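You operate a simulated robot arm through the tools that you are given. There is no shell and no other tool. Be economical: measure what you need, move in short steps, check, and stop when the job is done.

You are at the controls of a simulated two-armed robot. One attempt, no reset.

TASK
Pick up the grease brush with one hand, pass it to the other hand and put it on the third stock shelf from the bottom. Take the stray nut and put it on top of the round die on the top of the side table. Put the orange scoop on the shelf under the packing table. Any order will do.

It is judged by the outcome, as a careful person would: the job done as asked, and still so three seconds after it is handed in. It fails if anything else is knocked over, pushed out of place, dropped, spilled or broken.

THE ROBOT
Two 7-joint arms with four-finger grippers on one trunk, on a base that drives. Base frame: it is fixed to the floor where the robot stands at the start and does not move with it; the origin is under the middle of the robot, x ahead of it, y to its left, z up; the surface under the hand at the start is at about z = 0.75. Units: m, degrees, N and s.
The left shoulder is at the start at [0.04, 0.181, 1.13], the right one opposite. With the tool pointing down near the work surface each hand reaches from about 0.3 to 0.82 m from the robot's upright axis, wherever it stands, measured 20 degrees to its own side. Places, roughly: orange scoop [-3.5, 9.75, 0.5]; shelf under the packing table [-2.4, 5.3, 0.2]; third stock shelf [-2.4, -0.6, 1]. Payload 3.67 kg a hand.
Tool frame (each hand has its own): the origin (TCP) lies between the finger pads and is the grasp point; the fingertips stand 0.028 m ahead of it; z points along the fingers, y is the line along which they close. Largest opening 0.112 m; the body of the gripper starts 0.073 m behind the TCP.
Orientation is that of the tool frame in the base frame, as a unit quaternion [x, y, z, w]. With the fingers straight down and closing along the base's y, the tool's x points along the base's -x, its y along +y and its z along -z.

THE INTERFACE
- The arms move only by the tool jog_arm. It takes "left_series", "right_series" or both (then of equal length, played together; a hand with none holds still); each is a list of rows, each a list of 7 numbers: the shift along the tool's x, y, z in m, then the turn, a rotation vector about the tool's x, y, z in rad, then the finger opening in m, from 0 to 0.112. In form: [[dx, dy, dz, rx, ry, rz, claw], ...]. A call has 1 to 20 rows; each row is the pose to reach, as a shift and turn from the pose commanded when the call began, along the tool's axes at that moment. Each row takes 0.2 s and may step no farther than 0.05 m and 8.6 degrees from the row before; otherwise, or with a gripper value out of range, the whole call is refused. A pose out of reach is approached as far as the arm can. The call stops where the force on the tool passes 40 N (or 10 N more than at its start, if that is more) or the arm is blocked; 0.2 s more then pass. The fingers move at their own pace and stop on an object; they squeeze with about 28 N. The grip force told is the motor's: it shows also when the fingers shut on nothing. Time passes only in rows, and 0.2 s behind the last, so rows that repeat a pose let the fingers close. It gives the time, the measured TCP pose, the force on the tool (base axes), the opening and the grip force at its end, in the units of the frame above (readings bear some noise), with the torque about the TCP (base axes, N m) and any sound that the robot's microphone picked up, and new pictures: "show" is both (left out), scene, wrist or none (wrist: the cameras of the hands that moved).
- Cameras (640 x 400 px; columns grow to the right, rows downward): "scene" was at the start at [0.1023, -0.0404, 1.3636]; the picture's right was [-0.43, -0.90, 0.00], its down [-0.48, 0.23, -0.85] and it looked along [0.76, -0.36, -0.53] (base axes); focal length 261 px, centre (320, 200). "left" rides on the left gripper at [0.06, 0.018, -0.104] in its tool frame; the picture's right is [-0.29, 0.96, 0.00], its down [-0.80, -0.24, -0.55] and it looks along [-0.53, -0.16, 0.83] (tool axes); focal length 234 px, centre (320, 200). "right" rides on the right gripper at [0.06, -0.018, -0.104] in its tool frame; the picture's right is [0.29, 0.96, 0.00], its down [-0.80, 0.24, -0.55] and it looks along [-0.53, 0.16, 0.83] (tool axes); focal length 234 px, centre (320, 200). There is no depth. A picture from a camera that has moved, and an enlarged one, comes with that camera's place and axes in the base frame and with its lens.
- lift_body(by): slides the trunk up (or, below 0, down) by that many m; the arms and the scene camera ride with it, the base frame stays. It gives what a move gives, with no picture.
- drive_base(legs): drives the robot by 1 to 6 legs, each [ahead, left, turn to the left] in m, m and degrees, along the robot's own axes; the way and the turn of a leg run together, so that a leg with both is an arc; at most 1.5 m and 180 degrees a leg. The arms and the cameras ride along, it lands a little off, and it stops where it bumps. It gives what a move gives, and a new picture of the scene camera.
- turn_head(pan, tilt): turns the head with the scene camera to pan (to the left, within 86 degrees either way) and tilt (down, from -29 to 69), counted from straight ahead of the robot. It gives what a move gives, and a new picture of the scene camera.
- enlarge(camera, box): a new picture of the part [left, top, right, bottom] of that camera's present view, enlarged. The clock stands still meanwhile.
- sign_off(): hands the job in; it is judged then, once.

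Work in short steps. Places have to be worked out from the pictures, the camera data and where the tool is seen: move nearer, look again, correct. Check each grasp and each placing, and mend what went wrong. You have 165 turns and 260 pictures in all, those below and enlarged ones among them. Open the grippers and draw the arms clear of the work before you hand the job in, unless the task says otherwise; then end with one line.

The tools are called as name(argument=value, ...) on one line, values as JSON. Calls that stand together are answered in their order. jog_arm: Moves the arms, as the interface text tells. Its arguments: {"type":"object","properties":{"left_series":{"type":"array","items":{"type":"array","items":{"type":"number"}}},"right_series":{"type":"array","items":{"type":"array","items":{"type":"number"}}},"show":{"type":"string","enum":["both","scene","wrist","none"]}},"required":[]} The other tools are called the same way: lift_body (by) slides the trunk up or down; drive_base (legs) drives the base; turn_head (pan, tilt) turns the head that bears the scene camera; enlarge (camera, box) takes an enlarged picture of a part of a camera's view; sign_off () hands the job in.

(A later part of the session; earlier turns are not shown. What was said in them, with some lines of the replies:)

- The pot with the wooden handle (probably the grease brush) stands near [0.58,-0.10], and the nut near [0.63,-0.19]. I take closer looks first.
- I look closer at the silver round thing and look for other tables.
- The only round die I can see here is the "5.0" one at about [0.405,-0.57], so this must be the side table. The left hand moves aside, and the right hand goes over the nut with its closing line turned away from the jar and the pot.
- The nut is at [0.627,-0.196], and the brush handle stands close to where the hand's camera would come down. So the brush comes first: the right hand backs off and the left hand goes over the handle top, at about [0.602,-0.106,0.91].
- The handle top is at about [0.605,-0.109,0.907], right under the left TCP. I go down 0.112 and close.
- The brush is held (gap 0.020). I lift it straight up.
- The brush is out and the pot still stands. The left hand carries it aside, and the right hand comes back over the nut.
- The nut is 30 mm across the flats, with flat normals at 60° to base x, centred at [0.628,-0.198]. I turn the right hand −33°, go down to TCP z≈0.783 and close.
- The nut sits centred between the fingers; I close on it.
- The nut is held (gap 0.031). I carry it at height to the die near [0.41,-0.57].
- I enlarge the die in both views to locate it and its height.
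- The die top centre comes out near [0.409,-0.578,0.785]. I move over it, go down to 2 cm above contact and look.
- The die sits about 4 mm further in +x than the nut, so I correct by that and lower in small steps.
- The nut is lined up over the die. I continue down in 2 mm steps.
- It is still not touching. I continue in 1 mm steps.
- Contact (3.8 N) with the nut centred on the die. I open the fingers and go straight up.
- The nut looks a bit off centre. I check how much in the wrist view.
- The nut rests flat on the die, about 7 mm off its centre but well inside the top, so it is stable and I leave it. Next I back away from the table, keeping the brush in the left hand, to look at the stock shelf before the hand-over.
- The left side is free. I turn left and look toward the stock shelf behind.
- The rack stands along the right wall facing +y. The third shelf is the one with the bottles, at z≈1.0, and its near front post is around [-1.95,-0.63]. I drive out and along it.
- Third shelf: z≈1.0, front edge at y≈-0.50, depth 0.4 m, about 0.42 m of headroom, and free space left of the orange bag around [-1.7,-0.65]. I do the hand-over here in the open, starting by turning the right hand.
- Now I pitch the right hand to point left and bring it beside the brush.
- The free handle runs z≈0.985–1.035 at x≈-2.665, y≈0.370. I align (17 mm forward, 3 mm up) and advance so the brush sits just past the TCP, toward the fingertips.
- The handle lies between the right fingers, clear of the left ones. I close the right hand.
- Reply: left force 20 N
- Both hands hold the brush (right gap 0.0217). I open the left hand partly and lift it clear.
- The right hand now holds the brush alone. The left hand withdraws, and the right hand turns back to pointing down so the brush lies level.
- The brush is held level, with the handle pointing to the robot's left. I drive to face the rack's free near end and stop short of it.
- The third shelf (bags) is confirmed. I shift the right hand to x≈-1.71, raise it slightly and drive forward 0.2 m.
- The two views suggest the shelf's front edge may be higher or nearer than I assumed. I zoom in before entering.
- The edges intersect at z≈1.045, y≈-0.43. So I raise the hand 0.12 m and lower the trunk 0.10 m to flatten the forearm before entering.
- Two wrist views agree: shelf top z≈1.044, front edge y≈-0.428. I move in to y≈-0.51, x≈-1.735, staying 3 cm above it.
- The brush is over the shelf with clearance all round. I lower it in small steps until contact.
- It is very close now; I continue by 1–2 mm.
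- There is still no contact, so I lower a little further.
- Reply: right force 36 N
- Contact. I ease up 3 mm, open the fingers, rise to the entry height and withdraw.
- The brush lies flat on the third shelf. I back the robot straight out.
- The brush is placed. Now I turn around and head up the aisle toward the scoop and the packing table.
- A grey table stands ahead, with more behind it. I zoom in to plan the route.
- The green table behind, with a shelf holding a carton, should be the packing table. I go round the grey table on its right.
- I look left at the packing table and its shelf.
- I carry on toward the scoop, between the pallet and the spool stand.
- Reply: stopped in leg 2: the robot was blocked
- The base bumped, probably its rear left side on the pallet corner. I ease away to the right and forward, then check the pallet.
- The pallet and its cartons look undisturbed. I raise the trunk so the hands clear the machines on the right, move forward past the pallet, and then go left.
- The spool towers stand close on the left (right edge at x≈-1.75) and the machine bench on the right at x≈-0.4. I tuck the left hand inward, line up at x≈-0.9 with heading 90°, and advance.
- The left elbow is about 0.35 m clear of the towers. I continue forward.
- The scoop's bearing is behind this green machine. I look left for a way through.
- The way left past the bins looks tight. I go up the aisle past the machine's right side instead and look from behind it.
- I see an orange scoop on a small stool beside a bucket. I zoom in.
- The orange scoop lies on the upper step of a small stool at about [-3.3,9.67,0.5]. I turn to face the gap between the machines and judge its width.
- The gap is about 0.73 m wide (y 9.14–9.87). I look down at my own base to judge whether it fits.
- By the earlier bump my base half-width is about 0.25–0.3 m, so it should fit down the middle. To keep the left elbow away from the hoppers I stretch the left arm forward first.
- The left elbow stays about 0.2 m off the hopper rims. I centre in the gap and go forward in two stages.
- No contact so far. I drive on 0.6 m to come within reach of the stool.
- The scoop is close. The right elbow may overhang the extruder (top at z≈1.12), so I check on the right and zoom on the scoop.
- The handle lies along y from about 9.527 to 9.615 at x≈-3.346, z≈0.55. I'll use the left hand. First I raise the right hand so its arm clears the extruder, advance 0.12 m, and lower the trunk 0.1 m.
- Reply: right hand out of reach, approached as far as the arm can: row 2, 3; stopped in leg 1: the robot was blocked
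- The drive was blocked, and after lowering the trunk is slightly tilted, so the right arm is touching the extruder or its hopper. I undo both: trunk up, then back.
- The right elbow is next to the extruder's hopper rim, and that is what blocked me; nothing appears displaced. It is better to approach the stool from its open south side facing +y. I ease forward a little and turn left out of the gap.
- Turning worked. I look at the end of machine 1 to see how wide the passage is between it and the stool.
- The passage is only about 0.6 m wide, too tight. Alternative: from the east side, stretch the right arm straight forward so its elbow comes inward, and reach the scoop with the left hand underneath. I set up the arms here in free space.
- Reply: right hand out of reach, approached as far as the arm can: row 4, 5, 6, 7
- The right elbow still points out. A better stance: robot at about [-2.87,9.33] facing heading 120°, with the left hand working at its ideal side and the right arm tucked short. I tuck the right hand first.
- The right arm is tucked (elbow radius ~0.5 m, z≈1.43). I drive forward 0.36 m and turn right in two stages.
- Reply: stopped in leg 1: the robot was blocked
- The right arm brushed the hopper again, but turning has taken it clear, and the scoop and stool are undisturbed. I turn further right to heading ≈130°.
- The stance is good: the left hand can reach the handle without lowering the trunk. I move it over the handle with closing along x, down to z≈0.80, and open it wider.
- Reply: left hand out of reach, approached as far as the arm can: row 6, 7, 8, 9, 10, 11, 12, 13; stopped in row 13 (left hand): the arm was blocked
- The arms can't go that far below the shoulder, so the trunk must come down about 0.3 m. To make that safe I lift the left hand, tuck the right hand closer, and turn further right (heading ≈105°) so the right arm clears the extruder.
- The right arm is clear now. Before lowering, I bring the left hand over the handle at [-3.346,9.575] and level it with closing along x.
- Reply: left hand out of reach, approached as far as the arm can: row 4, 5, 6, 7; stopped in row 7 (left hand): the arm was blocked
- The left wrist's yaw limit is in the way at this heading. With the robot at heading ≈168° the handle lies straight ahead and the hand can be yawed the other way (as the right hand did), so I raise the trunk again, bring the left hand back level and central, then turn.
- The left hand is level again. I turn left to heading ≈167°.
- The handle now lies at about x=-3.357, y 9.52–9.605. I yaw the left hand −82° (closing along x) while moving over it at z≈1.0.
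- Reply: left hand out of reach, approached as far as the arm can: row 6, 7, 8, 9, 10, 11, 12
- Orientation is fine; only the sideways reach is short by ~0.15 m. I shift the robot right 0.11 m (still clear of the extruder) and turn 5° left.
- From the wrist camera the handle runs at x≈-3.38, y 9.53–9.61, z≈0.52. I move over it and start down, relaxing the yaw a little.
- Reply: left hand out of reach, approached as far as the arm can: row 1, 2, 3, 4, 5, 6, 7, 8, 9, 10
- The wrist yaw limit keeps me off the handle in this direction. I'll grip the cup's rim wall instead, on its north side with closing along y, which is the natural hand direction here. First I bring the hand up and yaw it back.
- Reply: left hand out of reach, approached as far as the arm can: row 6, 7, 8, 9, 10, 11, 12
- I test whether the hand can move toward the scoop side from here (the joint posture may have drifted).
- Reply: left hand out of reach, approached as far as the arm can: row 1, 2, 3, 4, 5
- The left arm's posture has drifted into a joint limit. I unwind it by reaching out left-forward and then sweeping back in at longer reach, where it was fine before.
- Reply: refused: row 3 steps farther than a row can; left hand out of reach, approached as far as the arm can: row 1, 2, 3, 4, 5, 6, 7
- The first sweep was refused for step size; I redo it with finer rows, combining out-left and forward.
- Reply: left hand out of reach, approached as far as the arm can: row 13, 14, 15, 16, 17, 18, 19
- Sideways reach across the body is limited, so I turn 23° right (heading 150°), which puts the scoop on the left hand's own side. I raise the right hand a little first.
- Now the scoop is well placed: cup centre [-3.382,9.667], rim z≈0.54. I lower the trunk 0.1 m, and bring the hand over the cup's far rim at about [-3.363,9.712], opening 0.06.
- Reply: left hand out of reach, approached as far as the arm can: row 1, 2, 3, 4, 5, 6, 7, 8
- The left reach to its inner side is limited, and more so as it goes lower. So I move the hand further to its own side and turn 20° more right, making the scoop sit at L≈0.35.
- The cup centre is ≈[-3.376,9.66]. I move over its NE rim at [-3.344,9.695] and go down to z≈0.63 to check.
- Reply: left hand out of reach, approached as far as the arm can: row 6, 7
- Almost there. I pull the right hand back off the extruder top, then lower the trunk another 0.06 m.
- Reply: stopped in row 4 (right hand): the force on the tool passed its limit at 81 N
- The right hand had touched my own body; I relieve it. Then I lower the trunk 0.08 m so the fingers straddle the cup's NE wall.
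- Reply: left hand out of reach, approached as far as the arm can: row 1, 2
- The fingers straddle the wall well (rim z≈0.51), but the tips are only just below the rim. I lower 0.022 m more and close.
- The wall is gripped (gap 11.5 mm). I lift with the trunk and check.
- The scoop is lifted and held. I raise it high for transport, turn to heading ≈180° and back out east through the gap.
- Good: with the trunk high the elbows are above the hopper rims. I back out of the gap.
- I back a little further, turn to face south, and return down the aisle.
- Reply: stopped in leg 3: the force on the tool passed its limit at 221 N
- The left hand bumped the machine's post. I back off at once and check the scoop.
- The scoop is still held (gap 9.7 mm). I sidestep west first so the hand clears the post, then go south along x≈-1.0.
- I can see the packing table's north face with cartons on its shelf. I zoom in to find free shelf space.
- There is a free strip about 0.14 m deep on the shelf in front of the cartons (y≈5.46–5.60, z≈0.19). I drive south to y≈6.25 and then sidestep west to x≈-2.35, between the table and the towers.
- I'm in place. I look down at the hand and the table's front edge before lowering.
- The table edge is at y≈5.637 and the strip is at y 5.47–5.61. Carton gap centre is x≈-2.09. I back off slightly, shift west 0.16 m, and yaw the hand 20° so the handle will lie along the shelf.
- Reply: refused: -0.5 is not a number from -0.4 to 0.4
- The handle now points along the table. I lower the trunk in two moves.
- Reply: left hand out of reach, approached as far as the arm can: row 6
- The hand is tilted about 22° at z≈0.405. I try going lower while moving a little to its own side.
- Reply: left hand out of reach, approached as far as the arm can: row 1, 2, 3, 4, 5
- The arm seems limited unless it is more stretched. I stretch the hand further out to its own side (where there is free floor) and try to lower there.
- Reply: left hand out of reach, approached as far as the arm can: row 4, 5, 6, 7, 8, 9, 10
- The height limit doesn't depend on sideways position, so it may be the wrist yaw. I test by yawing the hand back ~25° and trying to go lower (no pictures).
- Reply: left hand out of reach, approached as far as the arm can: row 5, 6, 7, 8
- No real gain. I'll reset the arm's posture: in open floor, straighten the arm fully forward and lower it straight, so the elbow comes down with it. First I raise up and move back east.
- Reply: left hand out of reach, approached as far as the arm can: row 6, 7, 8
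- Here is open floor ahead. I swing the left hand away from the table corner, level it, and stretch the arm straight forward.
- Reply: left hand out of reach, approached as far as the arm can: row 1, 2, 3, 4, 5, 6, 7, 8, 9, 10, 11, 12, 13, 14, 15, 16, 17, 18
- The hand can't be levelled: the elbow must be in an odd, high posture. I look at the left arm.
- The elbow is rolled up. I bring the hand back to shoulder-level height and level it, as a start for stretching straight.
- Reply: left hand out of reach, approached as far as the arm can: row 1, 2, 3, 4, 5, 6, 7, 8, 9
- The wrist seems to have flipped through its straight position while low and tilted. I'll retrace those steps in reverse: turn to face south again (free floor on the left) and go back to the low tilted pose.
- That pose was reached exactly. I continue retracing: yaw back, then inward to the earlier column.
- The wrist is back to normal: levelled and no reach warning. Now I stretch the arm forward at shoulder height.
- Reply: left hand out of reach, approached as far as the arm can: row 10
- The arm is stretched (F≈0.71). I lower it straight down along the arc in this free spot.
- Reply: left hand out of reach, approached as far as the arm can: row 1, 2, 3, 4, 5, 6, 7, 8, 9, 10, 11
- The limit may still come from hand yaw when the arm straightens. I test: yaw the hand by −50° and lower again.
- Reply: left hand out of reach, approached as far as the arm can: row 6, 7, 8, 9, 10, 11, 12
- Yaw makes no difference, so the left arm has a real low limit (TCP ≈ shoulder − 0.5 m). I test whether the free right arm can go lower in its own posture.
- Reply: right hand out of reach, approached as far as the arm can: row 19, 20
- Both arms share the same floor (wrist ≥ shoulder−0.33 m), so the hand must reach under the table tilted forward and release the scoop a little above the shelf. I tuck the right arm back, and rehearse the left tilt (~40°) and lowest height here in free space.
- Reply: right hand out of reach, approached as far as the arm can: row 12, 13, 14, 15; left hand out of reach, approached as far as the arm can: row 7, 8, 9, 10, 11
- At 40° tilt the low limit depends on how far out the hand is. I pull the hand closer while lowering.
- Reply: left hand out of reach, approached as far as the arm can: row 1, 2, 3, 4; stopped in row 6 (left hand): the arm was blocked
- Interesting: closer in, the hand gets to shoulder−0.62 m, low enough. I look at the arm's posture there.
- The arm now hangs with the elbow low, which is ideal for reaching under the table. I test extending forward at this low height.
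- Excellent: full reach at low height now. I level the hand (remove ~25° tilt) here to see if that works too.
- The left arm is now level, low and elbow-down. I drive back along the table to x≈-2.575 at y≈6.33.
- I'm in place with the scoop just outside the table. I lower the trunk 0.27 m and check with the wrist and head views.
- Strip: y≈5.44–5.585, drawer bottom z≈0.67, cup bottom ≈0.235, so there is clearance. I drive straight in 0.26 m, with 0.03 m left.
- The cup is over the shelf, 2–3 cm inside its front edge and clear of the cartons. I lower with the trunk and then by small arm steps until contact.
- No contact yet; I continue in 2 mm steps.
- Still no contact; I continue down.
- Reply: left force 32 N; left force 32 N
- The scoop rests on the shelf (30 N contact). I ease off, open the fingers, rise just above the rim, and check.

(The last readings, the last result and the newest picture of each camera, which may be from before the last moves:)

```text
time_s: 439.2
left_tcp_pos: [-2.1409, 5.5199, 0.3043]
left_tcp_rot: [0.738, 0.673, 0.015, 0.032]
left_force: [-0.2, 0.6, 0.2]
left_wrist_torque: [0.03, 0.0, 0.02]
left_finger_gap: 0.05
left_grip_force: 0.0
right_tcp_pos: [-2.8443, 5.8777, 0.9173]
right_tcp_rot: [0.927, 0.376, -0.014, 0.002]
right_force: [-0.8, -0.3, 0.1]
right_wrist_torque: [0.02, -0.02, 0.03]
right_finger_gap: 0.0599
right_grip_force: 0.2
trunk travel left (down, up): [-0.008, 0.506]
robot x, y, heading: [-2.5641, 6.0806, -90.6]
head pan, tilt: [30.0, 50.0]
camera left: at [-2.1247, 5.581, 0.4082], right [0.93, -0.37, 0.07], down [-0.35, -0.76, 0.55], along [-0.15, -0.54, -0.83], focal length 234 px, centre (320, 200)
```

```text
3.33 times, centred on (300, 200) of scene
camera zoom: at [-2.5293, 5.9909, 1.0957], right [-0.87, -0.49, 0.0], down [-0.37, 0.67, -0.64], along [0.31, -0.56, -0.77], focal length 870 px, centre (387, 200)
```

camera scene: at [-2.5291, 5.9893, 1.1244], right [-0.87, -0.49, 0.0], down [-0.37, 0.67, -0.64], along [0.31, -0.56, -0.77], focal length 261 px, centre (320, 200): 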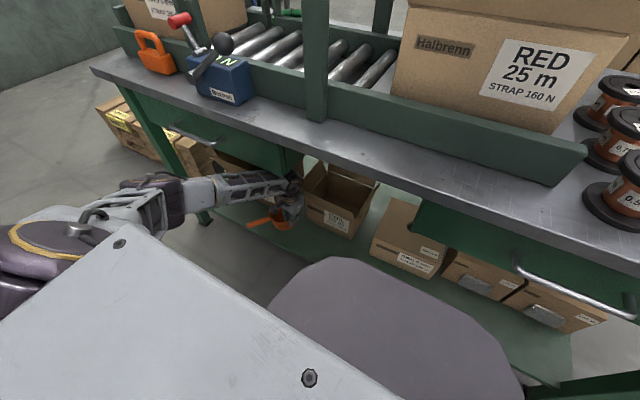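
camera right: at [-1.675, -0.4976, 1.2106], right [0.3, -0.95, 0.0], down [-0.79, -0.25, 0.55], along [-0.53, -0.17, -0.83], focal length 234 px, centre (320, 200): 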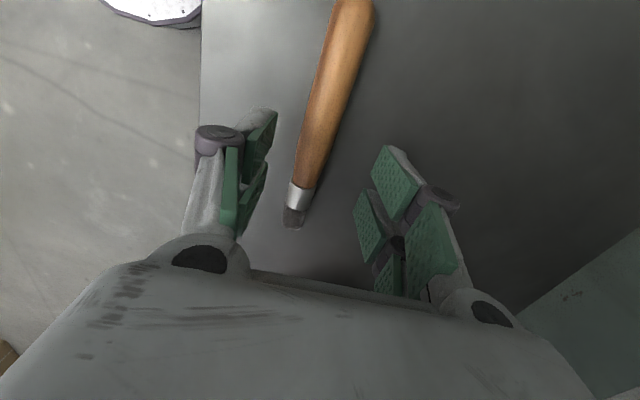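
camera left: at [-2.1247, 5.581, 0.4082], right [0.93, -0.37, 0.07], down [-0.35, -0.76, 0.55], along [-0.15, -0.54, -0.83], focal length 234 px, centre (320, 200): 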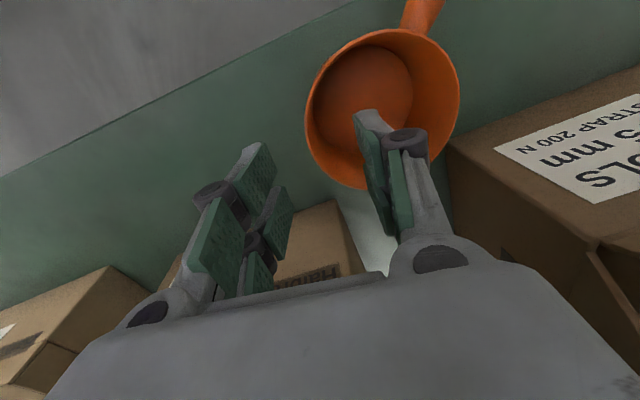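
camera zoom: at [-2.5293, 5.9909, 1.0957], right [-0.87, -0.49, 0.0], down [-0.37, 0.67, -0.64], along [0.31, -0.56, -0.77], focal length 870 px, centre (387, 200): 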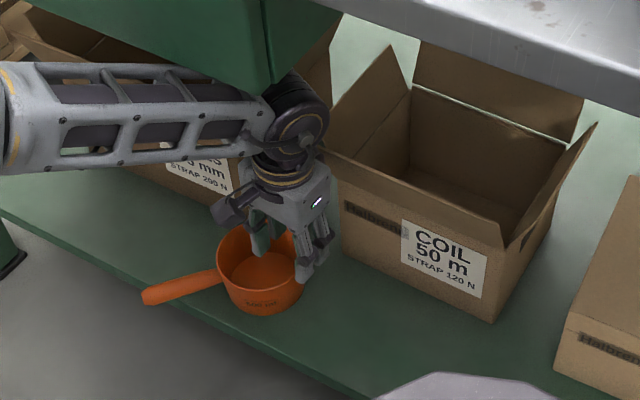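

The scoop stands upright on the shelf. The fingertips are above its rim, so I back straight out and check all around.

drive_base(legs=[[-0.25, 0, 0]])

enlarge(camera="scene", box=[160, 60, 480, 260])

```text
time_s: 441.1
left_tcp_pos: [-2.1353, 5.7707, 0.3048]
left_tcp_rot: [0.736, 0.676, 0.015, 0.032]
left_force: [0.7, 1.1, 0.7]
left_wrist_torque: [-0.01, -0.01, -0.02]
left_finger_gap: 0.05
left_grip_force: 0.1
right_tcp_pos: [-2.8423, 6.1264, 0.9157]
right_tcp_rot: [0.926, 0.378, -0.013, 0.002]
right_force: [-0.7, 0.7, 0.3]
right_wrist_torque: [-0.03, 0.02, 0.01]
right_finger_gap: 0.0601
right_grip_force: 0.1
trunk travel left (down, up): [-0.008, 0.506]
robot x, y, heading: [-2.5604, 6.3273, -90.5]
head pan, tilt: [30.0, 50.0]
camera scene: at [-2.5257, 6.2408, 1.0958], right [-0.87, -0.49, 0.0], down [-0.38, 0.67, -0.64], along [0.31, -0.56, -0.77], focal length 261 px, centre (320, 200)
```

scene: 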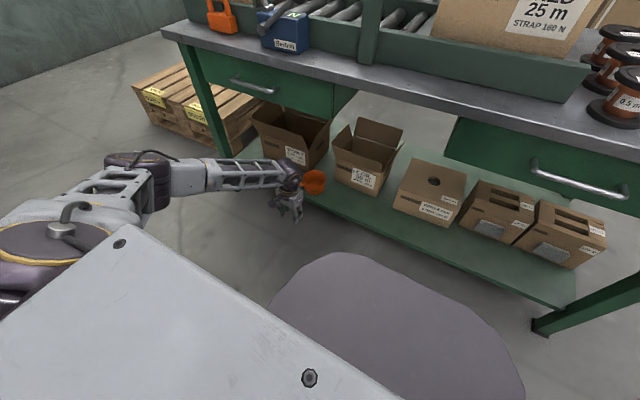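

```text
2.00 times, centred on (320, 160) of scene
camera zoom: at [-2.5257, 6.2408, 1.0958], right [-0.87, -0.49, 0.0], down [-0.38, 0.67, -0.64], along [0.31, -0.56, -0.77], focal length 522 px, centre (320, 280)
```

zoom: 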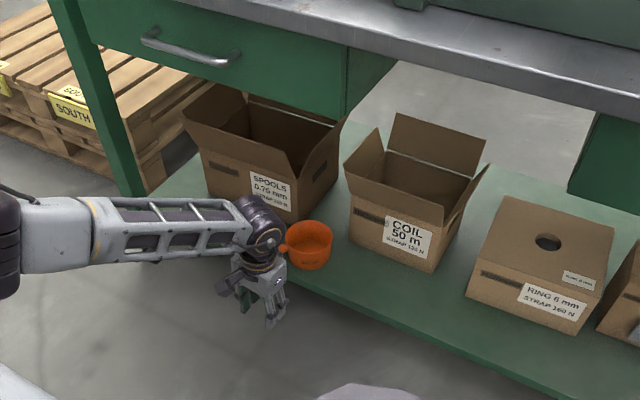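

The scoop is on the shelf, and the cartons and pallet are undisturbed. I raise the arms clear of the table before handing in.

lift_body(by=0.3)

turn_head(pan=15, tilt=45)

```text
time_s: 444.1
left_tcp_pos: [-2.136, 5.7711, 0.602]
left_tcp_rot: [0.737, 0.675, 0.015, 0.032]
left_force: [0.4, -0.6, 0.3]
left_wrist_torque: [0.02, 0.03, 0.01]
left_finger_gap: 0.0499
left_grip_force: 0.0
right_tcp_pos: [-2.8418, 6.1254, 1.214]
right_tcp_rot: [0.926, 0.378, -0.015, 0.002]
right_force: [-0.4, 1.1, -0.8]
right_wrist_torque: [-0.01, -0.01, 0.0]
right_finger_gap: 0.0602
right_grip_force: 0.1
trunk travel left (down, up): [-0.308, 0.206]
robot x, y, heading: [-2.5636, 6.3312, -90.7]
head pan, tilt: [30.0, 50.0]
```

```text
time_s: 444.9
left_tcp_pos: [-2.1372, 5.7714, 0.6025]
left_tcp_rot: [0.737, 0.675, 0.015, 0.032]
left_force: [0.3, 0.3, -0.1]
left_wrist_torque: [0.01, 0.0, 0.0]
left_finger_gap: 0.0501
left_grip_force: 0.1
right_tcp_pos: [-2.8406, 6.1263, 1.2154]
right_tcp_rot: [0.926, 0.377, -0.014, 0.001]
right_force: [0.4, -0.6, -0.2]
right_wrist_torque: [0.01, 0.01, 0.01]
right_finger_gap: 0.0602
right_grip_force: 0.1
trunk travel left (down, up): [-0.308, 0.206]
robot x, y, heading: [-2.5635, 6.327, -90.7]
head pan, tilt: [15.0, 45.0]
camera scene: at [-2.5432, 6.2283, 1.4017], right [-0.97, -0.25, 0.0], down [-0.18, 0.69, -0.71], along [0.18, -0.68, -0.71], focal length 261 px, centre (320, 200)
```

scene: 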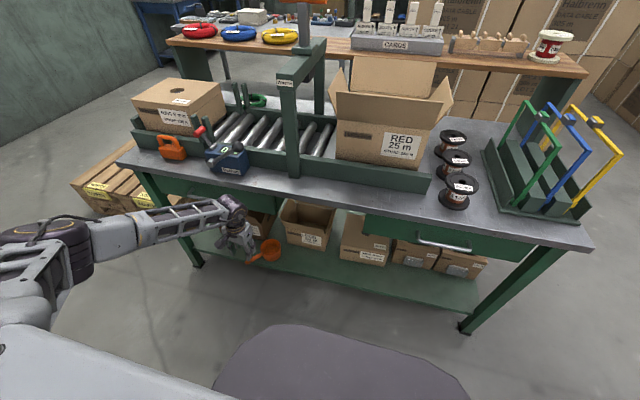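

All three items are in place, the grippers are open and the arms are clear, so I hand in.

sign_off()

```text
The job is handed in.
```

All three items are placed: the grease brush was passed from the left hand to the right and lies on the third stock shelf, the nut sits on the round die about 7 mm off centre, and the orange scoop stands upright on the packing-table shelf. On the way I bumped the pallet, the extruder and its hopper, and a machine post. The pallet looked undisturbed, and I saw no shift in the machines in the views I had, though I did not go back to check them.
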